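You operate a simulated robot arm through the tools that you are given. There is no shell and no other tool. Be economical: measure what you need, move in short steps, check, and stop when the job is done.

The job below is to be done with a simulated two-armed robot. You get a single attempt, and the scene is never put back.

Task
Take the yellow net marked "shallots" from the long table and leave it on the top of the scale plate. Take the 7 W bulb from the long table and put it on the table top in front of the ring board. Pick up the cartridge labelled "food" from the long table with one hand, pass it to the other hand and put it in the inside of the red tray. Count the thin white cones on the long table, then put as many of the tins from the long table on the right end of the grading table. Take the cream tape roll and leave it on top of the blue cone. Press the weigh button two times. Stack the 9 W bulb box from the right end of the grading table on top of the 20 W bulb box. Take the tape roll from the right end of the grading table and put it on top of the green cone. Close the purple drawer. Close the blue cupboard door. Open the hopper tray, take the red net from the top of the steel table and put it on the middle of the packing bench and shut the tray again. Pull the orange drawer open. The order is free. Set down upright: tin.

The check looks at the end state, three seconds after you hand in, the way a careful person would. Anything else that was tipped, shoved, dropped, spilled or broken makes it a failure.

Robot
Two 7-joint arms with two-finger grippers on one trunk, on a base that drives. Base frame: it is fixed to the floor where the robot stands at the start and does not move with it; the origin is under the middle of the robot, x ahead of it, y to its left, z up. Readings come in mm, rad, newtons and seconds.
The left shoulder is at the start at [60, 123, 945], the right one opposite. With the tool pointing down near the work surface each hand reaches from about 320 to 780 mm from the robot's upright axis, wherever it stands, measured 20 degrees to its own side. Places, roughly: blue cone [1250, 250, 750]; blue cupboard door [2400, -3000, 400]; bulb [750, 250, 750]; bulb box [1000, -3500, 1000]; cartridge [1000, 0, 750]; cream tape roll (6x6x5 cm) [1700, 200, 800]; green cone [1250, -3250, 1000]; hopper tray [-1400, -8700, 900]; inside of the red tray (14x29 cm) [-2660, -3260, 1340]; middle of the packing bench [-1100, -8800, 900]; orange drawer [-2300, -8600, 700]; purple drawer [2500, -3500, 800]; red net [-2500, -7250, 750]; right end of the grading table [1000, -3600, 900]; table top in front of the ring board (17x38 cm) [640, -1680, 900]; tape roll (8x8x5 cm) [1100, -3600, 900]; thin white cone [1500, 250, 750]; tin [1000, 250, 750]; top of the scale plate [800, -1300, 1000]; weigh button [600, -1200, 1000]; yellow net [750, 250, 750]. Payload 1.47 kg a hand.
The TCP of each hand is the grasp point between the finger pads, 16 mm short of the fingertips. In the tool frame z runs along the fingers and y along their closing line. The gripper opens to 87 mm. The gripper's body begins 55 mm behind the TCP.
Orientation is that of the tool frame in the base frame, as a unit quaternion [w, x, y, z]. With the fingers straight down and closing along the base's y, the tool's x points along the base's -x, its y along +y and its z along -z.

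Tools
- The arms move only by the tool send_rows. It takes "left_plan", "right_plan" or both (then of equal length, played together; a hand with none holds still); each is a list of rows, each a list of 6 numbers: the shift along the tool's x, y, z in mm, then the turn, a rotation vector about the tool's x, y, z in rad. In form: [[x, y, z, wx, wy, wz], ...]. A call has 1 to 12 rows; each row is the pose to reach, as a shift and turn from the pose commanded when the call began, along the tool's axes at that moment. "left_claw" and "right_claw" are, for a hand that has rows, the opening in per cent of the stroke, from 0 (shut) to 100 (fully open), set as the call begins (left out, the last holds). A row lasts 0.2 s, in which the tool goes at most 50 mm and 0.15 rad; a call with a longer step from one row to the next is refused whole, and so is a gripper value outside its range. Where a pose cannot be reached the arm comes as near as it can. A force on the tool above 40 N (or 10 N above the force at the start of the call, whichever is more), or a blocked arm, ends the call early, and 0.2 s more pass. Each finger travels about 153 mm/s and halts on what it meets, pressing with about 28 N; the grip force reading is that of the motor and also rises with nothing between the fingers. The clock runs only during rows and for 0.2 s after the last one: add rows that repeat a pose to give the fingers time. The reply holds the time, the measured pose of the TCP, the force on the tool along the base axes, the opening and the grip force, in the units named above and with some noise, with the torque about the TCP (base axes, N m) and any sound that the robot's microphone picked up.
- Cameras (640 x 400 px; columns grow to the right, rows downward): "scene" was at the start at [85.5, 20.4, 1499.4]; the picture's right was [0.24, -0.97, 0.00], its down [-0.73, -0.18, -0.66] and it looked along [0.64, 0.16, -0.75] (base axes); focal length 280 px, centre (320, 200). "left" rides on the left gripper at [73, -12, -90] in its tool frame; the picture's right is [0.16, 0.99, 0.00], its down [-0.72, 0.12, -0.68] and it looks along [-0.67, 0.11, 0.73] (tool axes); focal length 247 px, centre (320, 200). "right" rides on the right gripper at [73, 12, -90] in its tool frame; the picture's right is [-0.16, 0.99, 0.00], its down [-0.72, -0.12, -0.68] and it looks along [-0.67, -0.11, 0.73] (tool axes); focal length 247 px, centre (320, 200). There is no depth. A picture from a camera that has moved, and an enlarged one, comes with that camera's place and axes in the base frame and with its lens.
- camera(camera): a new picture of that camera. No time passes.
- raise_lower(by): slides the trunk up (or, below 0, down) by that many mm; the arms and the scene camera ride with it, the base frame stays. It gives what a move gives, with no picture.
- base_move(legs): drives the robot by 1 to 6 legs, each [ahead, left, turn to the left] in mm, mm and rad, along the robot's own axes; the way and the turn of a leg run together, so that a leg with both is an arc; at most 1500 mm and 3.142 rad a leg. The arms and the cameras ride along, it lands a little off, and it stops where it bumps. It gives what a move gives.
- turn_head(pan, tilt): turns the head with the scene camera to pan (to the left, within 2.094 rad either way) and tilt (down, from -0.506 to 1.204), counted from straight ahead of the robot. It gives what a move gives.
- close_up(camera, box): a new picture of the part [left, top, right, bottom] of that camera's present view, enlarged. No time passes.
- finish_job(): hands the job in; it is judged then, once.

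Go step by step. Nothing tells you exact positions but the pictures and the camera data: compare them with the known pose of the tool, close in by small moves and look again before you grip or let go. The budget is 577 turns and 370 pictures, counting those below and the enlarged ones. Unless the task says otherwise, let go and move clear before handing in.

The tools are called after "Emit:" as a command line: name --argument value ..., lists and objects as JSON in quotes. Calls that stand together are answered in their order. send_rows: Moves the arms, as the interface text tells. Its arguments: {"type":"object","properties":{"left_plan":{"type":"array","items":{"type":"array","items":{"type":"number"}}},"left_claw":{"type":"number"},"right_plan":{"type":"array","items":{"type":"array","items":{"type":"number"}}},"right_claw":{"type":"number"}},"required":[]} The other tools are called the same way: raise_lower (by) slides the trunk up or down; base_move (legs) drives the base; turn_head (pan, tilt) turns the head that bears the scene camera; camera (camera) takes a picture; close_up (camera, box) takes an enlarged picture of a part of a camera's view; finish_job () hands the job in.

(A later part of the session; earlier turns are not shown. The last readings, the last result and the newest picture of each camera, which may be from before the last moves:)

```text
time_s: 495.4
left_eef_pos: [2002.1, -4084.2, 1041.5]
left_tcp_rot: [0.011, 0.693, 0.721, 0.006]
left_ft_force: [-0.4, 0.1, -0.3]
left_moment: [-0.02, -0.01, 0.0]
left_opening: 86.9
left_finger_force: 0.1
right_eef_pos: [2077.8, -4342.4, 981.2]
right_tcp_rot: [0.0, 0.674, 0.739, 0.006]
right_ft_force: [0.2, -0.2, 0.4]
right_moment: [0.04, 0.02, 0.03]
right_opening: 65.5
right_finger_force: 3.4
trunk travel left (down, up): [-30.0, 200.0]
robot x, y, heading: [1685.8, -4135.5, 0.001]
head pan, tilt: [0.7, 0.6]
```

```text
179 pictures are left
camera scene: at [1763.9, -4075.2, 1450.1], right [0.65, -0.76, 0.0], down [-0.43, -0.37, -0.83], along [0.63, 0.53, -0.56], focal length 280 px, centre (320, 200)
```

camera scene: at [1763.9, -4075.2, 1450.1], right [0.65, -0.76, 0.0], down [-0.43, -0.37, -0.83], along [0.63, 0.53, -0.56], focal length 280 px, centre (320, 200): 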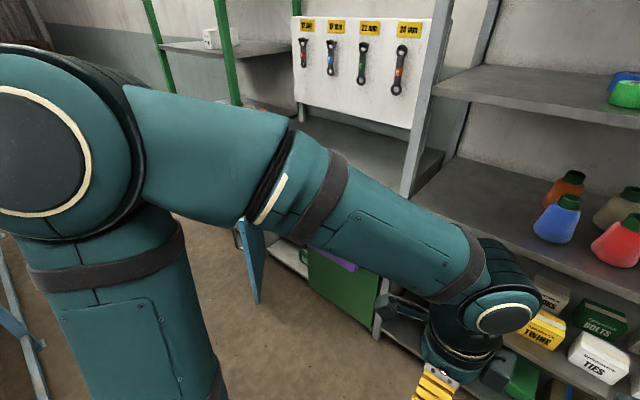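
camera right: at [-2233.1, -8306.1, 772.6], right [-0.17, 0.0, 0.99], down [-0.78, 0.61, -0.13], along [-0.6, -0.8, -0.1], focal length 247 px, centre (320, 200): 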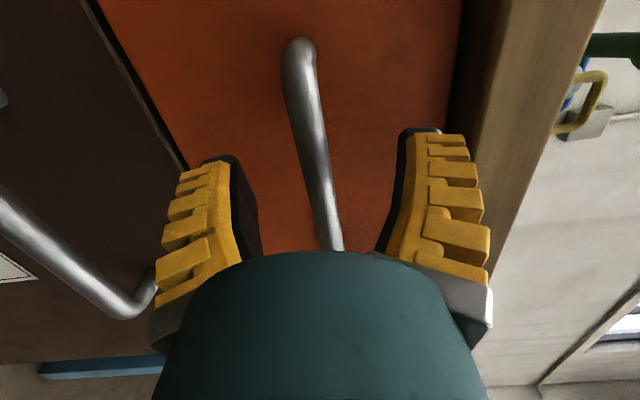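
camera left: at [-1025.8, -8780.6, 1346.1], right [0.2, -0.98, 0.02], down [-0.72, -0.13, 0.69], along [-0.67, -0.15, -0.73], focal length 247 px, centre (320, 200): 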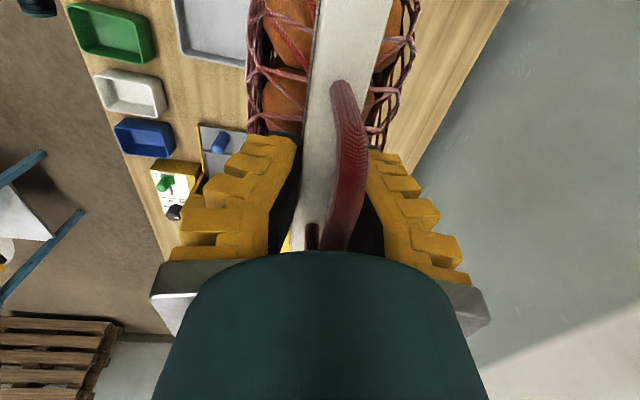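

The base touched the table's corner leg (I was too far west). Shifting east and continuing north a little, then looking.

Emit:
base_move --legs '[[0, -40, 0], [125, 0, 0], [0, 300, 0]]'

Emit:
turn_head --pan 0.35 --tilt 0.8

Emit:
camera --camera "scene"

Emit:
camera --camera "left"

```text
time_s: 500.2
left_eef_pos: [2124.4, -3822.9, 1042.1]
left_tcp_rot: [0.011, 0.691, 0.722, 0.005]
left_ft_force: [0.2, 0.2, 0.3]
left_moment: [-0.02, -0.02, -0.02]
left_opening: 87.0
left_finger_force: 0.1
right_eef_pos: [2200.9, -4079.6, 981.4]
right_tcp_rot: [0.0, 0.673, 0.74, 0.006]
right_ft_force: [0.5, 0.1, -0.2]
right_moment: [0.0, 0.0, -0.01]
right_opening: 65.4
right_finger_force: 4.0
trunk travel left (down, up): [-30.0, 200.0]
robot x, y, heading: [1809.7, -3872.2, 0.007]
head pan, tilt: [0.7, 0.6]
```

```text
time_s: 501.0
left_eef_pos: [2124.2, -3821.2, 1041.8]
left_tcp_rot: [0.011, 0.691, 0.722, 0.007]
left_ft_force: [-0.4, 0.1, 0.1]
left_moment: [0.0, 0.0, -0.01]
left_opening: 86.8
left_finger_force: 0.0
right_eef_pos: [2201.7, -4079.3, 980.8]
right_tcp_rot: [0.001, 0.672, 0.74, 0.007]
right_ft_force: [0.8, 0.1, 0.3]
right_moment: [-0.04, -0.01, -0.02]
right_opening: 65.5
right_finger_force: 2.8
trunk travel left (down, up): [-30.0, 200.0]
robot x, y, heading: [1808.5, -3873.5, 0.009]
head pan, tilt: [0.351, 0.799]
```

```text
178 pictures are left
camera scene: at [1894.6, -3842.3, 1433.3], right [0.35, -0.94, 0.0], down [-0.67, -0.25, -0.7], along [0.65, 0.24, -0.72], focal length 280 px, centre (320, 200)
```

scene: 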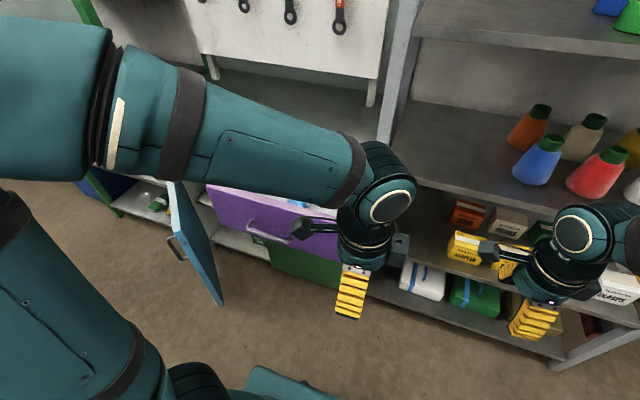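

```text
177 pictures are left
camera left: at [2107.1, -3748.2, 1131.1], right [0.98, 0.2, 0.02], down [0.13, -0.71, 0.69], along [0.15, -0.67, -0.73], focal length 247 px, centre (320, 200)
```

left: 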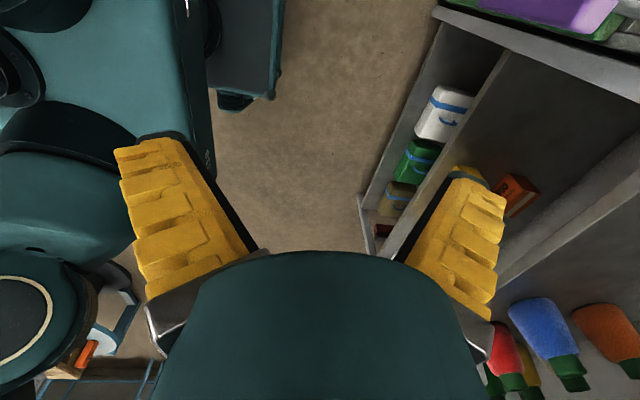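

The purple drawer front is at about x≈2320, y≈−3530, z≈800. I slide north a bit and turn the left hand to point forward, fingers closed, to push it shut.

Emit:
base_move --legs '[[-20, 270, 0]]'

Emit:
send_rows --left_plan '[[0, 10, 10, -0.13, 0, 0], [0, 20, 20, -0.26, 0, 0], [0, 32, 35, -0.39, 0, 0], [0, 45, 50, -0.52, 0, 0], [0, 58, 65, -0.65, 0, 0], [0, 71, 80, -0.78, 0, 0], [0, 84, 100, -0.91, 0, 0], [0, 97, 120, -1.04, 0, 0], [0, 110, 140, -1.17, 0, 0], [0, 122, 160, -1.3, 0, 0], [0, 134, 180, -1.43, 0, 0], [0, 145, 190, -1.571, 0, 0]]' --left_claw 0

Emit:
turn_head --pan 0.2 --tilt 0.8

Emit:
camera --camera "scene"

Emit:
camera --camera "left"

```text
time_s: 504.0
left_eef_pos: [2102.8, -3547.9, 1041.6]
left_tcp_rot: [0.011, 0.689, 0.725, 0.006]
left_ft_force: [0.4, -0.7, 0.3]
left_moment: [0.0, 0.0, 0.04]
left_opening: 86.9
left_finger_force: 0.2
right_eef_pos: [2179.3, -3806.1, 980.6]
right_tcp_rot: [0.0, 0.671, 0.741, 0.007]
right_ft_force: [-0.3, 0.7, -0.2]
right_moment: [0.02, -0.01, -0.02]
right_opening: 65.5
right_finger_force: 3.3
trunk travel left (down, up): [-30.0, 200.0]
robot x, y, heading: [1784.2, -3599.5, 0.012]
head pan, tilt: [0.351, 0.799]
```

```text
time_s: 506.6
left_eef_pos: [2251.7, -3543.1, 854.8]
left_tcp_rot: [0.496, 0.481, 0.506, 0.516]
left_ft_force: [-0.4, 0.2, 0.5]
left_moment: [0.01, 0.02, 0.0]
left_opening: 0.0
left_finger_force: 28.1
left hand out of reach, approached as far as the arm can: row 5, 6, 7, 8, 9, 10
right_eef_pos: [2178.6, -3805.6, 980.2]
right_tcp_rot: [-0.001, 0.672, 0.741, 0.008]
right_ft_force: [-0.3, -0.5, 0.7]
right_moment: [0.01, -0.02, -0.02]
right_opening: 65.6
right_finger_force: 3.6
trunk travel left (down, up): [-30.0, 200.0]
robot x, y, heading: [1785.5, -3602.1, 0.011]
head pan, tilt: [0.351, 0.799]
```

```text
time_s: 507.3
left_eef_pos: [2251.9, -3540.6, 855.4]
left_tcp_rot: [0.496, 0.48, 0.507, 0.516]
left_ft_force: [0.0, 1.7, -0.9]
left_moment: [-0.02, 0.01, -0.03]
left_opening: 0.0
left_finger_force: 28.5
right_eef_pos: [2179.8, -3805.3, 979.8]
right_tcp_rot: [0.0, 0.671, 0.741, 0.007]
right_ft_force: [-0.4, 0.3, -0.2]
right_moment: [0.0, 0.01, 0.0]
right_opening: 65.4
right_finger_force: 3.8
trunk travel left (down, up): [-30.0, 200.0]
robot x, y, heading: [1787.9, -3602.4, 0.007]
head pan, tilt: [0.201, 0.799]
```

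```text
176 pictures are left
camera scene: at [1875.5, -3581.0, 1433.2], right [0.21, -0.98, 0.0], down [-0.7, -0.15, -0.7], along [0.68, 0.15, -0.72], focal length 280 px, centre (320, 200)
```

scene: 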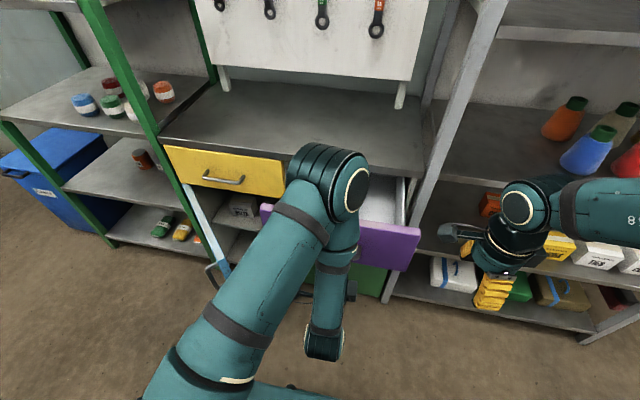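

```text
175 pictures are left
camera left: at [2158.3, -3472.8, 840.6], right [-0.03, 0.16, 0.99], down [-0.65, -0.76, 0.1], along [0.76, -0.63, 0.13], focal length 247 px, centre (320, 200)
```

left: 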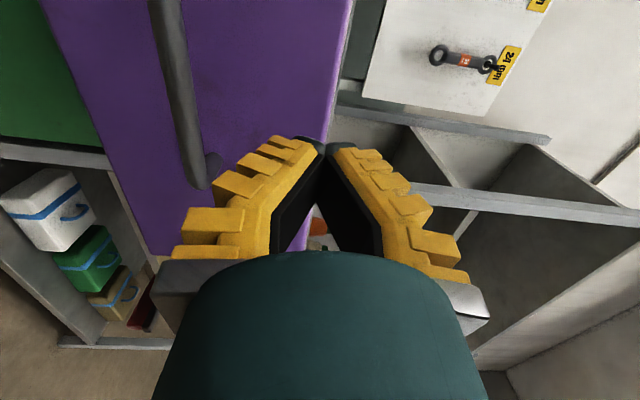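

The fist is just below the drawer's top edge; I lower 20 mm, then push forward.

Emit:
send_rows --left_plan '[[0, -10, 0, 0, 0, 0], [0, -20, 10, 0, 0, 0], [0, -20, 30, 0, 0, 0], [0, -20, 50, 0, 0, 0], [0, -20, 70, 0, 0, 0], [0, -20, 90, 0, 0, 0], [0, -20, 110, 0, 0, 0]]'

Emit:
camera --camera "left"

```text
time_s: 508.9
left_eef_pos: [2363.2, -3536.0, 839.2]
left_tcp_rot: [0.495, 0.481, 0.507, 0.517]
left_ft_force: [-0.5, 0.6, 0.4]
left_moment: [0.01, 0.0, -0.02]
left_opening: 0.0
left_finger_force: 28.2
right_eef_pos: [2179.7, -3804.7, 981.2]
right_tcp_rot: [0.001, 0.671, 0.741, 0.006]
right_ft_force: [0.4, 0.5, 0.3]
right_moment: [-0.01, 0.01, 0.0]
right_opening: 65.5
right_finger_force: 2.8
trunk travel left (down, up): [-30.0, 200.0]
robot x, y, heading: [1789.1, -3602.5, 0.01]
head pan, tilt: [0.201, 0.799]
```

```text
174 pictures are left
camera left: at [2269.9, -3467.2, 826.2], right [-0.03, 0.16, 0.99], down [-0.65, -0.76, 0.1], along [0.76, -0.63, 0.13], focal length 247 px, centre (320, 200)
```

left: 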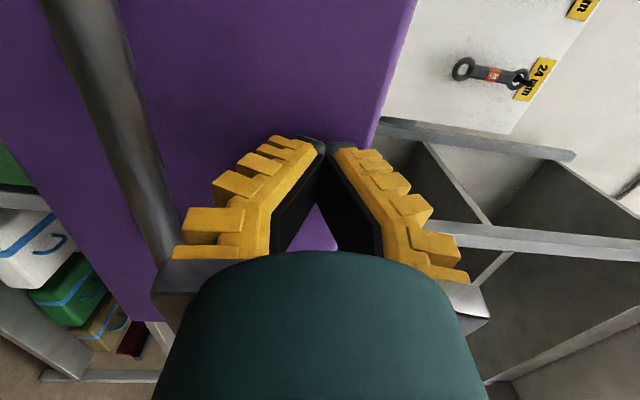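

Emit:
send_rows --left_plan '[[0, 0, 20, 0, 0, 0], [0, 0, 40, 0, 0, 0], [0, 0, 60, 0, 0, 0], [0, 0, 80, 0, 0, 0], [0, 0, 100, 0, 0, 0], [0, 0, 120, 0, 0, 0]]'

Emit:
camera --camera "scene"

```text
time_s: 510.3
left_eef_pos: [2481.6, -3528.3, 840.1]
left_tcp_rot: [0.495, 0.48, 0.507, 0.517]
left_ft_force: [0.7, -0.6, -0.9]
left_moment: [0.01, 0.01, 0.0]
left_opening: 0.1
left_finger_force: 27.5
right_eef_pos: [2179.7, -3804.1, 980.0]
right_tcp_rot: [0.001, 0.671, 0.742, 0.006]
right_ft_force: [-0.2, -0.3, -0.2]
right_moment: [0.01, 0.0, 0.0]
right_opening: 65.6
right_finger_force: 3.2
trunk travel left (down, up): [-30.0, 200.0]
robot x, y, heading: [1785.3, -3601.4, 0.012]
head pan, tilt: [0.201, 0.799]
```

```text
173 pictures are left
camera scene: at [1875.7, -3580.9, 1433.2], right [0.21, -0.98, 0.0], down [-0.7, -0.15, -0.7], along [0.68, 0.15, -0.72], focal length 280 px, centre (320, 200)
```

scene: 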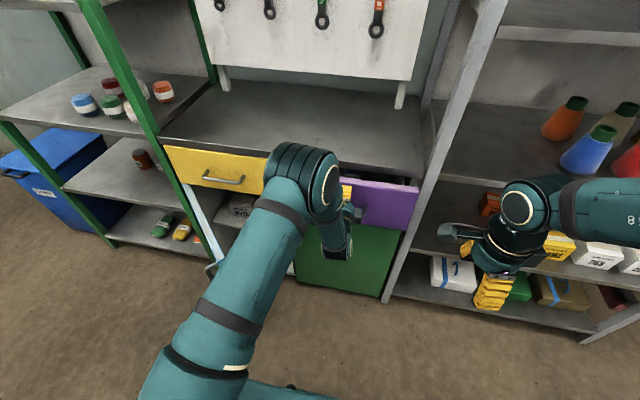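

The drawer is going in. Pushing the rest.

Emit:
send_rows --left_plan '[[0, 0, 12, 0, 0, 0], [0, 0, 24, 0, 0, 0], [0, 0, 36, 0, 0, 0], [0, 0, 46, 0, 0, 0], [0, 0, 56, 0, 0, 0]]'

Emit:
camera --camera "scene"

```text
time_s: 511.5
left_eef_pos: [2538.6, -3528.0, 843.3]
left_tcp_rot: [0.495, 0.481, 0.508, 0.516]
left_ft_force: [0.2, 0.1, 0.1]
left_moment: [0.02, 0.01, -0.04]
left_opening: 0.0
left_finger_force: 28.2
right_eef_pos: [2179.6, -3804.6, 981.4]
right_tcp_rot: [0.001, 0.671, 0.741, 0.008]
right_ft_force: [-0.4, -0.1, 0.1]
right_moment: [0.0, 0.03, 0.0]
right_opening: 65.4
right_finger_force: 3.8
trunk travel left (down, up): [-30.0, 200.0]
robot x, y, heading: [1788.9, -3604.5, 0.011]
head pan, tilt: [0.201, 0.799]
```

```text
172 pictures are left
camera scene: at [1875.6, -3581.0, 1433.2], right [0.21, -0.98, 0.0], down [-0.7, -0.15, -0.7], along [0.68, 0.15, -0.72], focal length 280 px, centre (320, 200)
```

scene: 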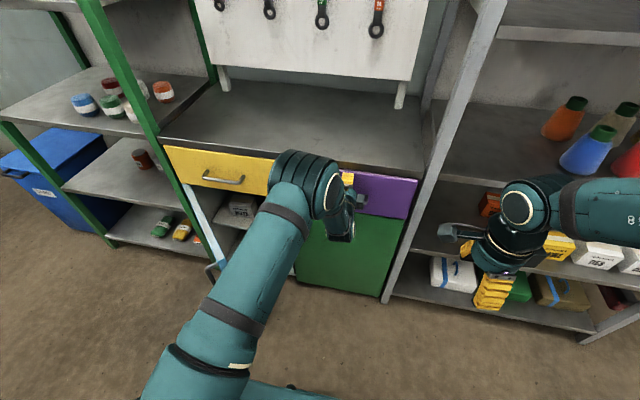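

Emit:
send_rows --left_plan '[[0, 0, 6, 0, 0, 0], [0, 0, 12, 0, 0, 0], [0, 0, 18, 0, 0, 0], [0, 0, 24, 0, 0, 0]]'

Emit:
close_up --camera "scene" --box '[150, 120, 450, 310]'

```text
time_s: 512.3
left_eef_pos: [2546.8, -3527.0, 841.7]
left_tcp_rot: [0.495, 0.482, 0.508, 0.515]
left_ft_force: [-24.5, 2.4, 8.8]
left_moment: [-0.06, 0.11, -0.24]
left_opening: 6.2
left_finger_force: 28.4
right_eef_pos: [2176.5, -3804.8, 981.3]
right_tcp_rot: [0.0, 0.671, 0.741, 0.008]
right_ft_force: [-0.8, -0.1, 0.6]
right_moment: [0.0, 0.0, -0.04]
right_opening: 65.3
right_finger_force: 3.3
trunk travel left (down, up): [-30.0, 200.0]
robot x, y, heading: [1789.3, -3599.3, 0.008]
head pan, tilt: [0.201, 0.799]
stopped in row 3 (left hand): the force on the tool passed its limit at 46 N (the readings are from after the stop); the commanded pose is now the measured one
```

```text
2.11 times, centred on (300, 215) of scene
camera zoom: at [1870.8, -3580.6, 1433.6], right [0.21, -0.98, 0.0], down [-0.7, -0.15, -0.7], along [0.68, 0.15, -0.72], focal length 589 px, centre (362, 168)
```

zoom: 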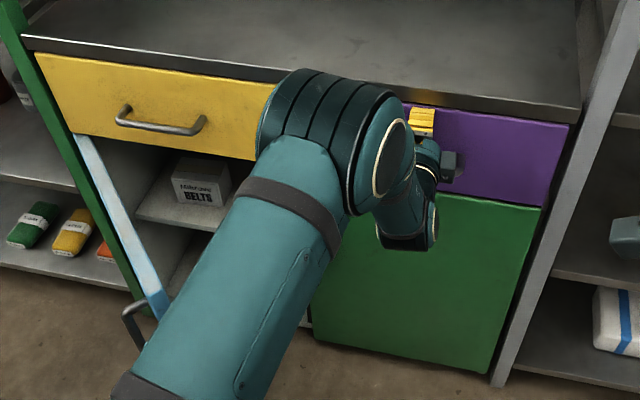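

The purple drawer is shut (firm stop). Now the blue door: it stands about 45° open, hinged at the north, outer edge near (2255, −3205). I retract and slide north.

Emit:
send_rows --left_plan '[[0, 0, -45, 0, 0, 0], [0, 0, -90, 0, 0, 0], [0, 0, -135, 0, 0, 0], [0, 0, -180, 0, 0, 0], [0, 0, -225, 0, 0, 0], [0, 0, -270, 0, 0, 0], [0, 0, -310, 0, 0, 0], [0, 0, -340, 0, 0, 0], [0, 0, -370, 0, 0, 0]]'

Emit:
camera --camera "scene"

```text
time_s: 514.3
left_eef_pos: [2194.8, -3538.7, 846.8]
left_tcp_rot: [0.502, 0.461, 0.504, 0.531]
left_ft_force: [-0.8, 0.5, -0.1]
left_moment: [0.0, 0.01, 0.0]
left_opening: 0.0
left_finger_force: 27.9
right_eef_pos: [2178.7, -3804.8, 980.8]
right_tcp_rot: [0.0, 0.671, 0.742, 0.006]
right_ft_force: [-1.0, 0.0, 0.2]
right_moment: [0.03, 0.01, 0.0]
right_opening: 65.3
right_finger_force: 3.2
trunk travel left (down, up): [-30.0, 200.0]
robot x, y, heading: [1787.2, -3596.9, 0.01]
head pan, tilt: [0.201, 0.799]
```

```text
170 pictures are left
camera scene: at [1874.8, -3581.0, 1433.3], right [0.21, -0.98, 0.0], down [-0.7, -0.15, -0.7], along [0.68, 0.15, -0.72], focal length 280 px, centre (320, 200)
```

scene: 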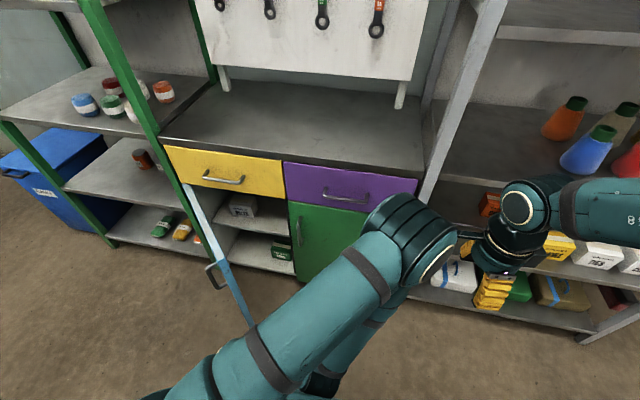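

Emit:
send_rows --left_plan '[[0, -25, 0, 0, 0, 0], [0, -50, 0, 0, 0, 0], [0, -75, 0, 0, 0, 0], [0, -100, 0, 0, 0, 0], [0, -125, 0, 0, 0, 0], [0, -150, 0, 0, 0, 0], [0, -175, 0, 0, 0, 0], [0, -200, 0, 0, 0, 0]]'

Emit:
base_move --legs '[[0, 370, 0]]'

Emit:
turn_head --pan 0.1 --tilt 0.95

Emit:
camera --camera "scene"

Emit:
camera --camera "left"

```text
time_s: 516.1
left_eef_pos: [2183.0, -3546.6, 631.2]
left_tcp_rot: [0.494, 0.483, 0.508, 0.514]
left_ft_force: [0.2, 0.4, -0.2]
left_moment: [0.02, -0.01, -0.03]
left_opening: 0.1
left_finger_force: 27.7
right_eef_pos: [2179.0, -3804.3, 979.6]
right_tcp_rot: [-0.001, 0.671, 0.741, 0.007]
right_ft_force: [0.0, 0.2, -0.6]
right_moment: [0.02, 0.01, 0.03]
right_opening: 65.5
right_finger_force: 3.3
trunk travel left (down, up): [-30.0, 200.0]
robot x, y, heading: [1787.7, -3600.2, 0.011]
head pan, tilt: [0.201, 0.799]
```

```text
time_s: 519.9
left_eef_pos: [2181.2, -3179.4, 631.3]
left_tcp_rot: [0.494, 0.483, 0.508, 0.514]
left_ft_force: [-0.4, 0.1, -0.8]
left_moment: [-0.02, 0.02, -0.01]
left_opening: 0.0
left_finger_force: 28.3
right_eef_pos: [2173.8, -3437.2, 981.7]
right_tcp_rot: [0.0, 0.673, 0.739, 0.006]
right_ft_force: [-0.9, 0.6, -0.5]
right_moment: [0.01, -0.01, 0.0]
right_opening: 65.4
right_finger_force: 3.3
trunk travel left (down, up): [-30.0, 200.0]
robot x, y, heading: [1780.4, -3230.4, 0.007]
head pan, tilt: [0.201, 0.799]
```

```text
time_s: 520.6
left_eef_pos: [2178.9, -3178.9, 632.5]
left_tcp_rot: [0.495, 0.483, 0.508, 0.514]
left_ft_force: [0.7, 0.7, 0.5]
left_moment: [0.01, -0.01, 0.0]
left_opening: 0.0
left_finger_force: 28.0
right_eef_pos: [2174.0, -3435.6, 980.3]
right_tcp_rot: [0.0, 0.672, 0.74, 0.007]
right_ft_force: [-0.2, -0.4, 0.0]
right_moment: [0.0, 0.02, 0.04]
right_opening: 65.5
right_finger_force: 3.2
trunk travel left (down, up): [-30.0, 200.0]
robot x, y, heading: [1780.5, -3229.1, 0.009]
head pan, tilt: [0.099, 0.949]
```

```text
169 pictures are left
camera scene: at [1864.3, -3220.3, 1421.7], right [0.11, -0.99, 0.0], down [-0.81, -0.09, -0.58], along [0.58, 0.06, -0.81], focal length 280 px, centre (320, 200)
```

scene: 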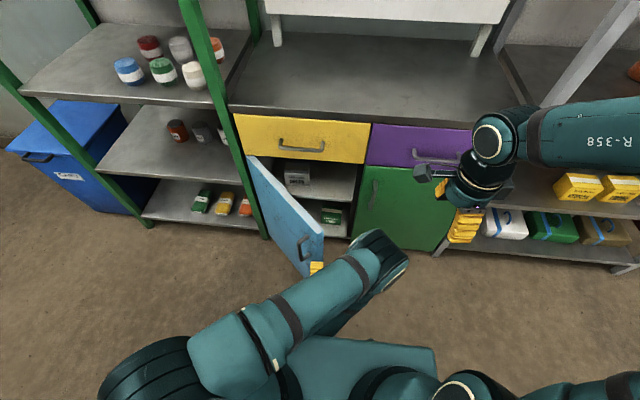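

```text
168 pictures are left
camera left: at [2086.6, -3109.0, 619.3], right [-0.02, 0.16, 0.99], down [-0.65, -0.75, 0.11], along [0.76, -0.64, 0.12], focal length 247 px, centre (320, 200)
```

left: 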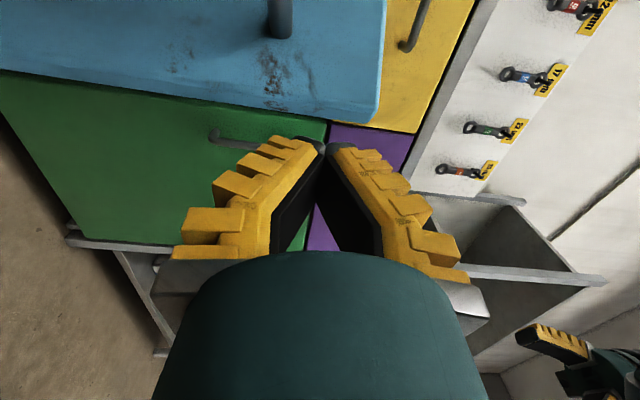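

The door and its handle are visible; I move the fist a bit north and up (z≈660, above the handle) and then push east.

Emit:
send_rows --left_plan '[[20, 7, 0, 0, 0, 0], [40, 14, 0, 0, 0, 0], [60, 21, 0, 0, 0, 0], [75, 26, 0, 0, 0, 0], [75, 26, 20, 0, 0, 0], [75, 26, 45, 0, 0, 0], [75, 26, 70, 0, 0, 0], [75, 26, 95, 0, 0, 0]]'

Emit:
camera --camera "scene"

Emit:
camera --camera "left"

```text
time_s: 522.4
left_eef_pos: [2270.8, -3099.2, 659.5]
left_tcp_rot: [0.495, 0.482, 0.509, 0.514]
left_ft_force: [0.3, -0.7, -0.3]
left_moment: [0.02, 0.02, 0.0]
left_opening: 0.0
left_finger_force: 28.1
right_eef_pos: [2175.0, -3436.4, 980.0]
right_tcp_rot: [0.0, 0.672, 0.74, 0.007]
right_ft_force: [-0.5, 0.3, 0.2]
right_moment: [-0.02, -0.01, 0.02]
right_opening: 65.4
right_finger_force: 3.1
trunk travel left (down, up): [-30.0, 200.0]
robot x, y, heading: [1784.3, -3231.8, 0.012]
head pan, tilt: [0.099, 0.949]
```

```text
167 pictures are left
camera scene: at [1864.4, -3220.2, 1421.7], right [0.11, -0.99, 0.0], down [-0.81, -0.09, -0.58], along [0.58, 0.06, -0.81], focal length 280 px, centre (320, 200)
```

scene: 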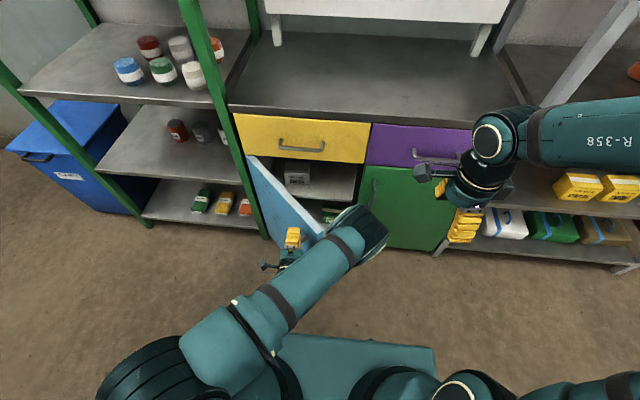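

```text
166 pictures are left
camera left: at [2177.1, -3029.2, 646.3], right [-0.02, 0.16, 0.99], down [-0.65, -0.75, 0.11], along [0.76, -0.64, 0.12], focal length 247 px, centre (320, 200)
```

left: 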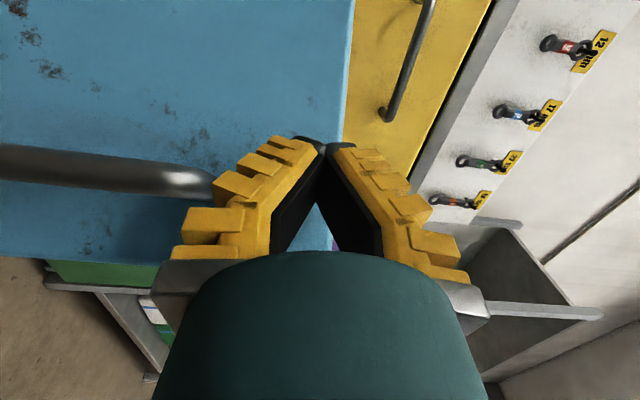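

Pushing the door closed, easing south as it swings.

Emit:
send_rows --left_plan '[[-5, 0, 25, 0, 0, 0], [-10, 0, 50, 0, 0, 0], [-18, 0, 75, 0, 0, 0], [-26, 0, 100, 0, 0, 0], [-34, 0, 125, 0, 0, 0], [-42, 0, 150, 0, 0, 0], [-50, 0, 175, 0, 0, 0], [-58, 0, 200, 0, 0, 0]]'

Emit:
camera --camera "scene"

```text
time_s: 524.2
left_eef_pos: [2474.1, -3149.0, 663.8]
left_tcp_rot: [0.494, 0.483, 0.508, 0.514]
left_ft_force: [0.3, 0.4, 0.5]
left_moment: [-0.02, 0.0, -0.01]
left_opening: 0.0
left_finger_force: 28.0
right_eef_pos: [2174.8, -3435.9, 981.1]
right_tcp_rot: [0.001, 0.672, 0.74, 0.007]
right_ft_force: [0.3, 0.1, -0.9]
right_moment: [-0.03, 0.0, -0.02]
right_opening: 65.4
right_finger_force: 3.5
trunk travel left (down, up): [-30.0, 200.0]
robot x, y, heading: [1786.9, -3227.6, 0.01]
head pan, tilt: [0.099, 0.949]
```

```text
165 pictures are left
camera scene: at [1864.5, -3220.3, 1421.7], right [0.11, -0.99, 0.0], down [-0.81, -0.09, -0.58], along [0.58, 0.06, -0.81], focal length 280 px, centre (320, 200)
```

scene: 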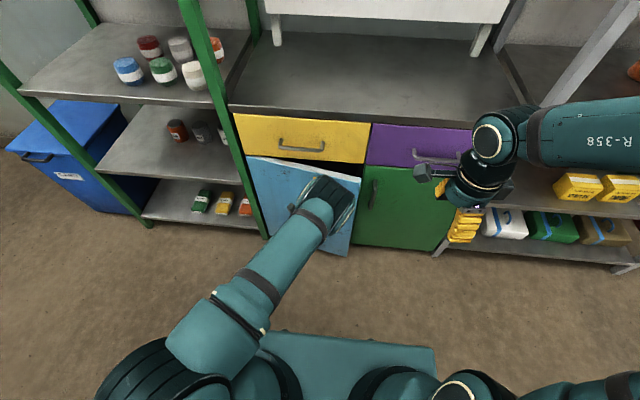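

Nearly closed; pushing the last bit until it stops.

Emit:
send_rows --left_plan '[[-6, 0, 15, 0, 0, 0], [-12, 0, 30, 0, 0, 0], [-18, 0, 45, 0, 0, 0], [-22, 0, 60, 0, 0, 0], [-22, 0, 72, 0, 0, 0], [-22, 0, 84, 0, 0, 0]]'

Emit:
camera --camera "scene"

```text
time_s: 525.5
left_eef_pos: [2547.3, -3167.1, 662.7]
left_tcp_rot: [0.494, 0.482, 0.509, 0.514]
left_ft_force: [-25.9, 2.3, 13.5]
left_moment: [-0.16, 0.15, -0.26]
left_opening: 6.0
left_finger_force: 28.7
right_eef_pos: [2171.6, -3436.2, 981.1]
right_tcp_rot: [0.001, 0.671, 0.741, 0.008]
right_ft_force: [-0.4, 0.4, -0.7]
right_moment: [0.01, 0.01, 0.0]
right_opening: 65.5
right_finger_force: 2.3
trunk travel left (down, up): [-30.0, 200.0]
robot x, y, heading: [1778.9, -3227.5, 0.009]
head pan, tilt: [0.099, 0.949]
stopped in row 6 (left hand): the force on the tool passed its limit at 54 N (the readings are from after the stop); the commanded pose is now the measured one
```

```text
164 pictures are left
camera scene: at [1860.6, -3220.2, 1422.1], right [0.11, -0.99, 0.0], down [-0.81, -0.09, -0.58], along [0.58, 0.06, -0.81], focal length 280 px, centre (320, 200)
```

scene: 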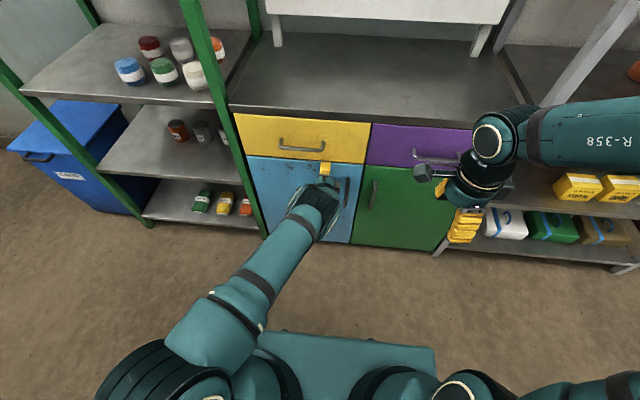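

The door is flush. Retracting and folding the left hand back down.

Emit:
send_rows --left_plan '[[0, 0, -40, 0, 0, 0], [0, 10, -80, 0, 0, 0], [0, 30, -120, 0, 0, 0], [0, 60, -160, 0, 0, 0], [0, 95, -195, 0, 0, 0], [0, 135, -220, 0, 0, 0], [0, 175, -240, 0, 0, 0], [0, 215, -260, 0, 0, 0], [0, 255, -280, 0, 0, 0]]'

Emit:
send_rows --left_plan '[[0, 10, -5, 0.14, 0, 0], [0, 20, -10, 0.28, 0, 0], [0, 35, -15, 0.42, 0, 0], [0, 50, -20, 0.56, 0, 0], [0, 65, -25, 0.7, 0, 0], [0, 80, -30, 0.84, 0, 0], [0, 95, -35, 0.98, 0, 0], [0, 110, -40, 1.12, 0, 0], [0, 125, -40, 1.26, 0, 0], [0, 140, -40, 1.4, 0, 0], [0, 150, -40, 1.5, 0, 0], [0, 150, -40, 1.571, 0, 0]]'

Emit:
camera --camera "scene"

```text
time_s: 527.5
left_eef_pos: [2266.1, -3175.1, 913.3]
left_tcp_rot: [0.494, 0.483, 0.509, 0.514]
left_ft_force: [-0.1, -0.3, 0.4]
left_moment: [-0.01, 0.02, 0.01]
left_opening: 0.0
left_finger_force: 27.9
right_eef_pos: [2174.6, -3435.2, 981.9]
right_tcp_rot: [0.001, 0.672, 0.74, 0.007]
right_ft_force: [-0.5, 0.2, 0.4]
right_moment: [0.01, -0.03, -0.01]
right_opening: 65.4
right_finger_force: 3.5
trunk travel left (down, up): [-30.0, 200.0]
robot x, y, heading: [1782.2, -3229.5, 0.01]
head pan, tilt: [0.099, 0.949]
```

```text
time_s: 530.1
left_eef_pos: [2225.4, -3179.4, 1061.7]
left_tcp_rot: [0.007, 0.691, 0.723, 0.001]
left_ft_force: [-0.5, -0.2, -0.5]
left_moment: [-0.02, -0.01, 0.01]
left_opening: 0.2
left_finger_force: 28.3
left hand out of reach, approached as far as the arm can: row 3
right_eef_pos: [2174.8, -3435.9, 980.3]
right_tcp_rot: [-0.001, 0.672, 0.741, 0.008]
right_ft_force: [0.4, -1.9, 1.3]
right_moment: [-0.03, -0.03, 0.0]
right_opening: 65.7
right_finger_force: 3.0
trunk travel left (down, up): [-30.0, 200.0]
robot x, y, heading: [1780.4, -3230.9, 0.011]
head pan, tilt: [0.099, 0.949]
```

```text
163 pictures are left
camera scene: at [1864.2, -3220.3, 1421.7], right [0.11, -0.99, 0.0], down [-0.81, -0.09, -0.58], along [0.58, 0.06, -0.81], focal length 280 px, centre (320, 200)
```

scene: 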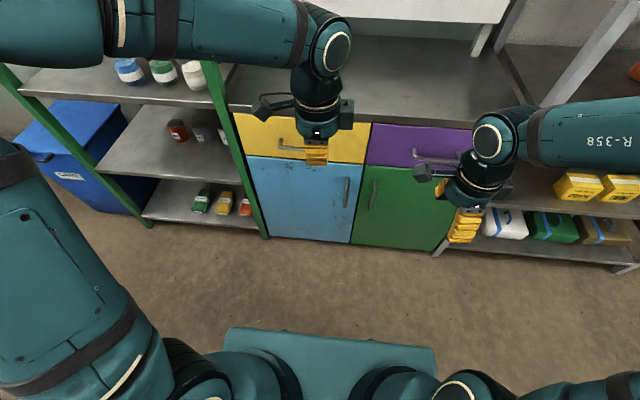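

Both closed. Now I raise the trunk, turn around in the aisle, and face the grading table from the east.

Emit:
raise_lower --by 180

Emit:
base_move --legs '[[190, -200, 0], [0, 0, -1.57], [0, 0, -1.57]]'

Emit:
turn_head --pan 0.0 --tilt 0.6

Emit:
camera --camera "scene"

```text
time_s: 532.1
left_eef_pos: [2225.9, -3179.8, 1241.6]
left_tcp_rot: [0.007, 0.691, 0.723, 0.003]
left_ft_force: [0.4, -0.5, 0.0]
left_moment: [0.02, -0.02, -0.01]
left_opening: 0.0
left_finger_force: 28.6
right_eef_pos: [2175.3, -3435.6, 1159.7]
right_tcp_rot: [-0.001, 0.671, 0.741, 0.007]
right_ft_force: [-1.0, 0.9, 0.4]
right_moment: [-0.02, 0.0, 0.02]
right_opening: 65.3
right_finger_force: 3.8
trunk travel left (down, up): [-210.0, 20.0]
robot x, y, heading: [1782.7, -3228.9, 0.012]
head pan, tilt: [0.099, 0.949]
```

```text
time_s: 542.1
left_eef_pos: [1532.3, -3480.8, 1241.5]
left_tcp_rot: [0.002, 0.723, -0.691, -0.007]
left_ft_force: [-0.7, 0.0, 0.5]
left_moment: [-0.03, -0.01, -0.04]
left_opening: 0.0
left_finger_force: 28.2
right_eef_pos: [1583.5, -3224.0, 1160.6]
right_tcp_rot: [0.007, 0.741, -0.671, 0.001]
right_ft_force: [-0.2, 0.7, -0.7]
right_moment: [-0.03, -0.02, -0.02]
right_opening: 65.5
right_finger_force: 3.1
trunk travel left (down, up): [-210.0, 20.0]
robot x, y, heading: [1974.0, -3430.4, -3.131]
head pan, tilt: [0.099, 0.949]
```

```text
time_s: 543.0
left_eef_pos: [1533.6, -3480.6, 1241.1]
left_tcp_rot: [0.002, 0.723, -0.691, -0.006]
left_ft_force: [0.5, 0.1, 0.0]
left_moment: [0.02, -0.03, -0.02]
left_opening: 0.0
left_finger_force: 28.4
right_eef_pos: [1583.3, -3224.3, 1160.8]
right_tcp_rot: [0.007, 0.741, -0.671, -0.001]
right_ft_force: [0.0, -0.1, -0.5]
right_moment: [0.0, 0.0, 0.01]
right_opening: 65.4
right_finger_force: 2.8
trunk travel left (down, up): [-210.0, 20.0]
robot x, y, heading: [1974.6, -3426.4, -3.132]
head pan, tilt: [0.0, 0.6]
```

```text
162 pictures are left
camera scene: at [1876.4, -3428.3, 1630.0], right [-0.01, 1.0, 0.0], down [0.57, 0.01, -0.82], along [-0.82, -0.01, -0.57], focal length 280 px, centre (320, 200)
```

scene: 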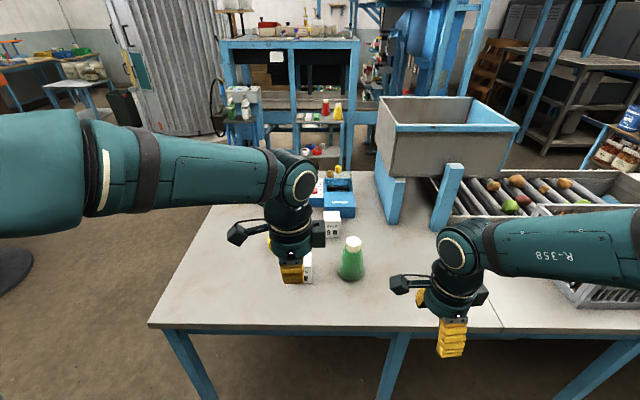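

Emit:
base_move --legs '[[185, 0, 0]]'

Emit:
send_rows --left_plan '[[0, 30, 0, 0, 0, 0], [0, 60, 0, 0, 0, 0], [0, 90, 0, 0, 0, 0], [0, 120, 0, 0, 0, 0], [0, 150, 0, 0, 0, 0]]'

Emit:
turn_head --pan 0.1 --tilt 0.75

Emit:
camera --camera "scene"

```text
time_s: 544.5
left_eef_pos: [1343.7, -3483.7, 1241.3]
left_tcp_rot: [0.001, 0.724, -0.69, -0.006]
left_ft_force: [0.4, 0.5, 0.2]
left_moment: [-0.02, -0.05, -0.03]
left_opening: 0.0
left_finger_force: 27.5
right_eef_pos: [1395.3, -3226.0, 1160.4]
right_tcp_rot: [0.006, 0.741, -0.671, 0.0]
right_ft_force: [-0.2, -0.4, 0.0]
right_moment: [0.03, -0.04, -0.01]
right_opening: 65.3
right_finger_force: 3.0
trunk travel left (down, up): [-210.0, 20.0]
robot x, y, heading: [1785.5, -3430.6, -3.125]
head pan, tilt: [0.0, 0.6]
```

```text
time_s: 545.7
left_eef_pos: [1195.3, -3490.0, 1242.1]
left_tcp_rot: [0.002, 0.723, -0.69, -0.006]
left_ft_force: [0.1, 0.8, 0.5]
left_moment: [0.01, -0.01, -0.01]
left_opening: 0.0
left_finger_force: 27.6
right_eef_pos: [1395.3, -3226.2, 1159.3]
right_tcp_rot: [0.008, 0.741, -0.671, 0.001]
right_ft_force: [-0.1, 0.6, -1.3]
right_moment: [-0.03, -0.02, 0.03]
right_opening: 65.2
right_finger_force: 3.2
trunk travel left (down, up): [-210.0, 20.0]
robot x, y, heading: [1787.3, -3433.5, -3.131]
head pan, tilt: [0.0, 0.6]
```

```text
time_s: 546.4
left_eef_pos: [1195.9, -3488.9, 1242.7]
left_tcp_rot: [0.002, 0.723, -0.69, -0.007]
left_ft_force: [0.6, 0.5, 0.0]
left_moment: [0.02, 0.0, 0.01]
left_opening: 0.0
left_finger_force: 27.9
right_eef_pos: [1395.9, -3225.5, 1159.2]
right_tcp_rot: [0.008, 0.741, -0.672, 0.0]
right_ft_force: [0.3, -0.5, -0.4]
right_moment: [0.01, -0.01, 0.0]
right_opening: 65.4
right_finger_force: 3.3
trunk travel left (down, up): [-210.0, 20.0]
robot x, y, heading: [1787.7, -3427.8, -3.125]
head pan, tilt: [0.099, 0.75]
```

```text
161 pictures are left
camera scene: at [1695.5, -3438.8, 1617.3], right [-0.11, 0.99, 0.0], down [0.68, 0.08, -0.73], along [-0.73, -0.08, -0.68], focal length 280 px, centre (320, 200)
```

scene: 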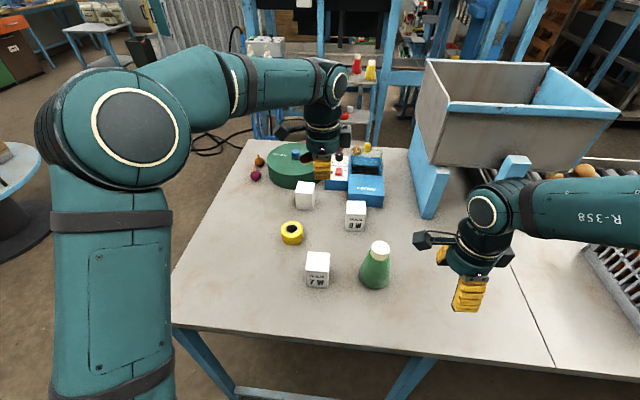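

Emit:
close_up --camera "scene" --box '[230, 130, 410, 300]'

Emit:
close_up --camera "scene" --box '[290, 240, 345, 295]'

Emit:
close_up --camera "scene" --box '[285, 170, 380, 240]'

```text
2.35 times, centred on (320, 215) of scene
camera zoom: at [1695.5, -3438.8, 1617.3], right [-0.11, 0.99, 0.0], down [0.68, 0.08, -0.73], along [-0.73, -0.08, -0.68], focal length 658 px, centre (320, 165)
```

zoom: 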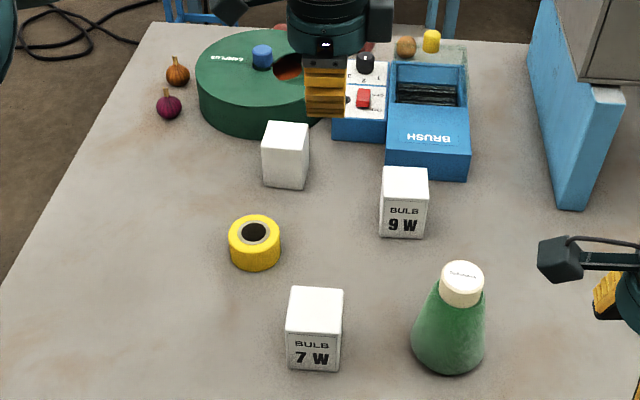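

```text
7.27 times, centred on (318, 268) of scene
camera zoom: at [1695.5, -3438.8, 1617.3], right [-0.11, 0.99, 0.0], down [0.68, 0.08, -0.73], along [-0.73, -0.08, -0.68], focal length 2033 px, centre (338, -291)
```

zoom: 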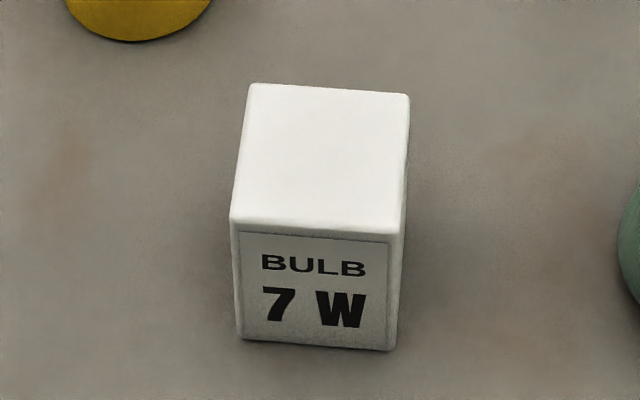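

```text
5.71 times, centred on (332, 205) of scene
camera zoom: at [1695.5, -3438.8, 1617.3], right [-0.11, 0.99, 0.0], down [0.68, 0.08, -0.73], along [-0.73, -0.08, -0.68], focal length 1598 px, centre (249, 171)
```

zoom: 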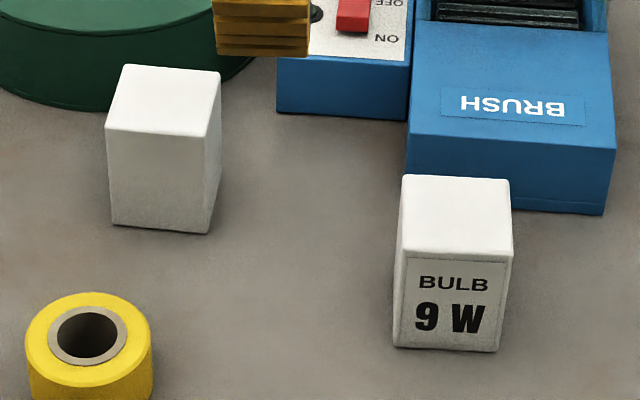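

The third white box (unlabelled on this side) must be the 20 W one; I'll verify. I move slightly forward, turn the left hand to neutral and go above the 9 W box.

Emit:
base_move --legs '[[33, 0, 0]]'

Emit:
send_rows --left_plan '[[-8, 8, 0, 0, 0, -0.13], [-16, 16, 0, 0, 0, -0.26], [-24, 25, 0, 0, 0, -0.39], [-32, 34, 0, 0, 0, -0.52], [-40, 43, 0, 0, 0, -0.65], [-48, 52, 0, 0, 0, -0.78], [-56, 61, 0, 0, 0, -0.91], [-64, 70, 0, 0, 0, -1.04], [-72, 80, 0, 0, 0, -1.17], [-80, 90, 0, 0, 0, -1.3], [-87, 100, 0, 0, 0, -1.43], [-92, 115, 0, 0, 0, -1.55]]' --left_claw 100

Emit:
camera --camera "left"

Emit:
camera --camera "scene"

```text
time_s: 547.3
left_eef_pos: [1165.4, -3490.0, 1242.8]
left_tcp_rot: [0.001, 0.723, -0.69, -0.005]
left_ft_force: [-0.3, 0.0, 0.2]
left_moment: [-0.01, -0.01, 0.01]
left_opening: 0.1
left_finger_force: 27.4
right_eef_pos: [1365.1, -3226.7, 1159.6]
right_tcp_rot: [0.007, 0.741, -0.671, 0.002]
right_ft_force: [-0.3, -0.4, 0.0]
right_moment: [-0.02, -0.05, 0.02]
right_opening: 65.2
right_finger_force: 3.4
trunk travel left (down, up): [-210.0, 20.0]
robot x, y, heading: [1756.9, -3429.7, -3.124]
head pan, tilt: [0.099, 0.75]
```

```text
time_s: 549.9
left_eef_pos: [1064.8, -3408.0, 1241.2]
left_tcp_rot: [-0.003, 1.0, -0.017, -0.006]
left_ft_force: [0.7, 0.5, 0.0]
left_moment: [-0.02, 0.0, 0.02]
left_opening: 87.2
left_finger_force: 0.0
left hand out of reach, approached as far as the arm can: row 12
right_eef_pos: [1365.7, -3227.5, 1160.0]
right_tcp_rot: [0.006, 0.741, -0.672, -0.001]
right_ft_force: [0.7, -0.1, -0.2]
right_moment: [0.02, 0.01, -0.03]
right_opening: 65.3
right_finger_force: 2.8
trunk travel left (down, up): [-210.0, 20.0]
robot x, y, heading: [1754.0, -3433.1, -3.136]
head pan, tilt: [0.099, 0.75]
```

```text
157 pictures are left
camera left: at [1138.4, -3399.4, 1332.2], right [0.13, -0.99, -0.01], down [-0.72, -0.1, 0.69], along [-0.68, -0.08, -0.72], focal length 247 px, centre (320, 200)
```

left: 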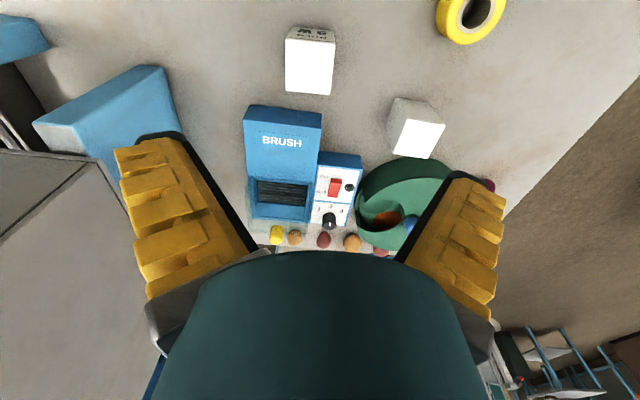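

```text
156 pictures are left
camera scene: at [1665.5, -3440.0, 1617.4], right [-0.11, 0.99, 0.0], down [0.68, 0.08, -0.73], along [-0.73, -0.08, -0.68], focal length 280 px, centre (320, 200)
```

scene: 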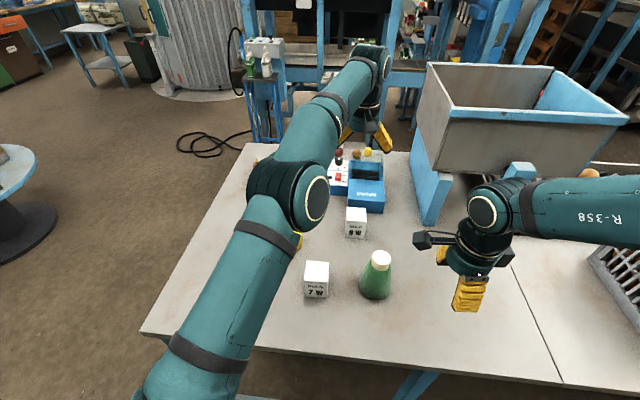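

9 W box at (1040, −3395), third box at (963, −3574), rotated slightly. Descending over the 9 W box.

Emit:
send_rows --left_plan '[[-12, -6, 20, 0, 0, 0], [-25, -12, 50, 0, 0, 0], [-25, -12, 95, 0, 0, 0], [-25, -12, 140, 0, 0, 0], [-25, -12, 185, 0, 0, 0], [-25, -12, 210, 0, 0, 0]]'

Emit:
camera --camera "left"

```text
time_s: 551.3
left_eef_pos: [1030.4, -3391.4, 1032.1]
left_tcp_rot: [-0.003, 1.0, -0.017, -0.005]
left_ft_force: [0.5, 1.0, 0.7]
left_moment: [-0.02, -0.02, 0.01]
left_opening: 87.0
left_finger_force: 0.1
left hand out of reach, approached as far as the arm can: row 1, 2, 3, 5, 6
right_eef_pos: [1363.9, -3225.3, 1160.5]
right_tcp_rot: [0.006, 0.742, -0.671, 0.0]
right_ft_force: [-0.8, -0.3, -0.3]
right_moment: [-0.01, -0.01, -0.02]
right_opening: 65.2
right_finger_force: 3.2
trunk travel left (down, up): [-210.0, 20.0]
robot x, y, heading: [1754.6, -3430.7, -3.132]
head pan, tilt: [0.099, 0.75]
```

```text
155 pictures are left
camera left: at [1104.0, -3382.3, 1120.8], right [0.12, -0.99, -0.01], down [-0.72, -0.1, 0.69], along [-0.68, -0.08, -0.73], focal length 247 px, centre (320, 200)
```

left: 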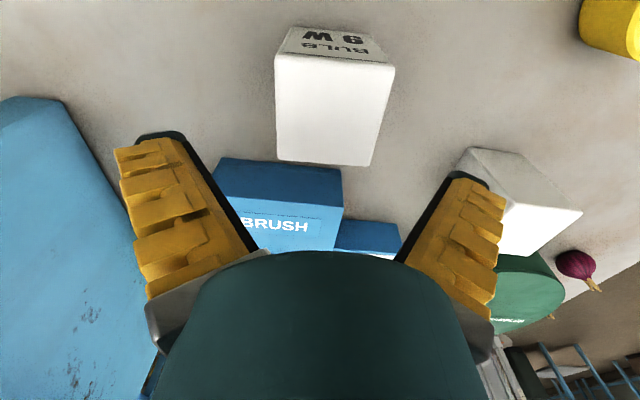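

Emit:
send_rows --left_plan '[[7, 1, 5, 0, 0, 0], [14, 3, 15, 0, 0, 0], [14, 3, 45, 0, 0, 0], [14, 3, 70, 0, 0, 0], [14, 3, 85, 0, 0, 0], [14, 3, 85, 0, 0, 0]]'

Emit:
camera --camera "left"

```text
time_s: 552.7
left_eef_pos: [1035.2, -3391.7, 947.5]
left_tcp_rot: [-0.003, 1.0, -0.016, -0.006]
left_ft_force: [-1.8, -2.5, 15.8]
left_moment: [-0.01, 0.0, 0.26]
left_opening: 86.0
left_finger_force: 14.7
left hand out of reach, approached as far as the arm can: row 1, 2, 3, 4, 5, 6
right_eef_pos: [1364.4, -3226.1, 1161.4]
right_tcp_rot: [0.007, 0.741, -0.671, 0.0]
right_ft_force: [-0.1, 1.2, -0.1]
right_moment: [-0.02, 0.0, 0.03]
right_opening: 65.2
right_finger_force: 3.2
trunk travel left (down, up): [-210.0, 20.0]
robot x, y, heading: [1755.6, -3432.5, -3.129]
head pan, tilt: [0.099, 0.75]
```

```text
154 pictures are left
camera left: at [1108.6, -3382.0, 1036.9], right [0.13, -0.99, -0.01], down [-0.72, -0.1, 0.69], along [-0.69, -0.08, -0.72], focal length 247 px, centre (320, 200)
```

left: 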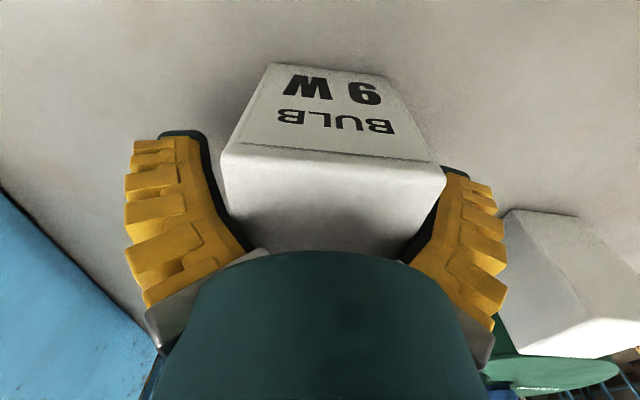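

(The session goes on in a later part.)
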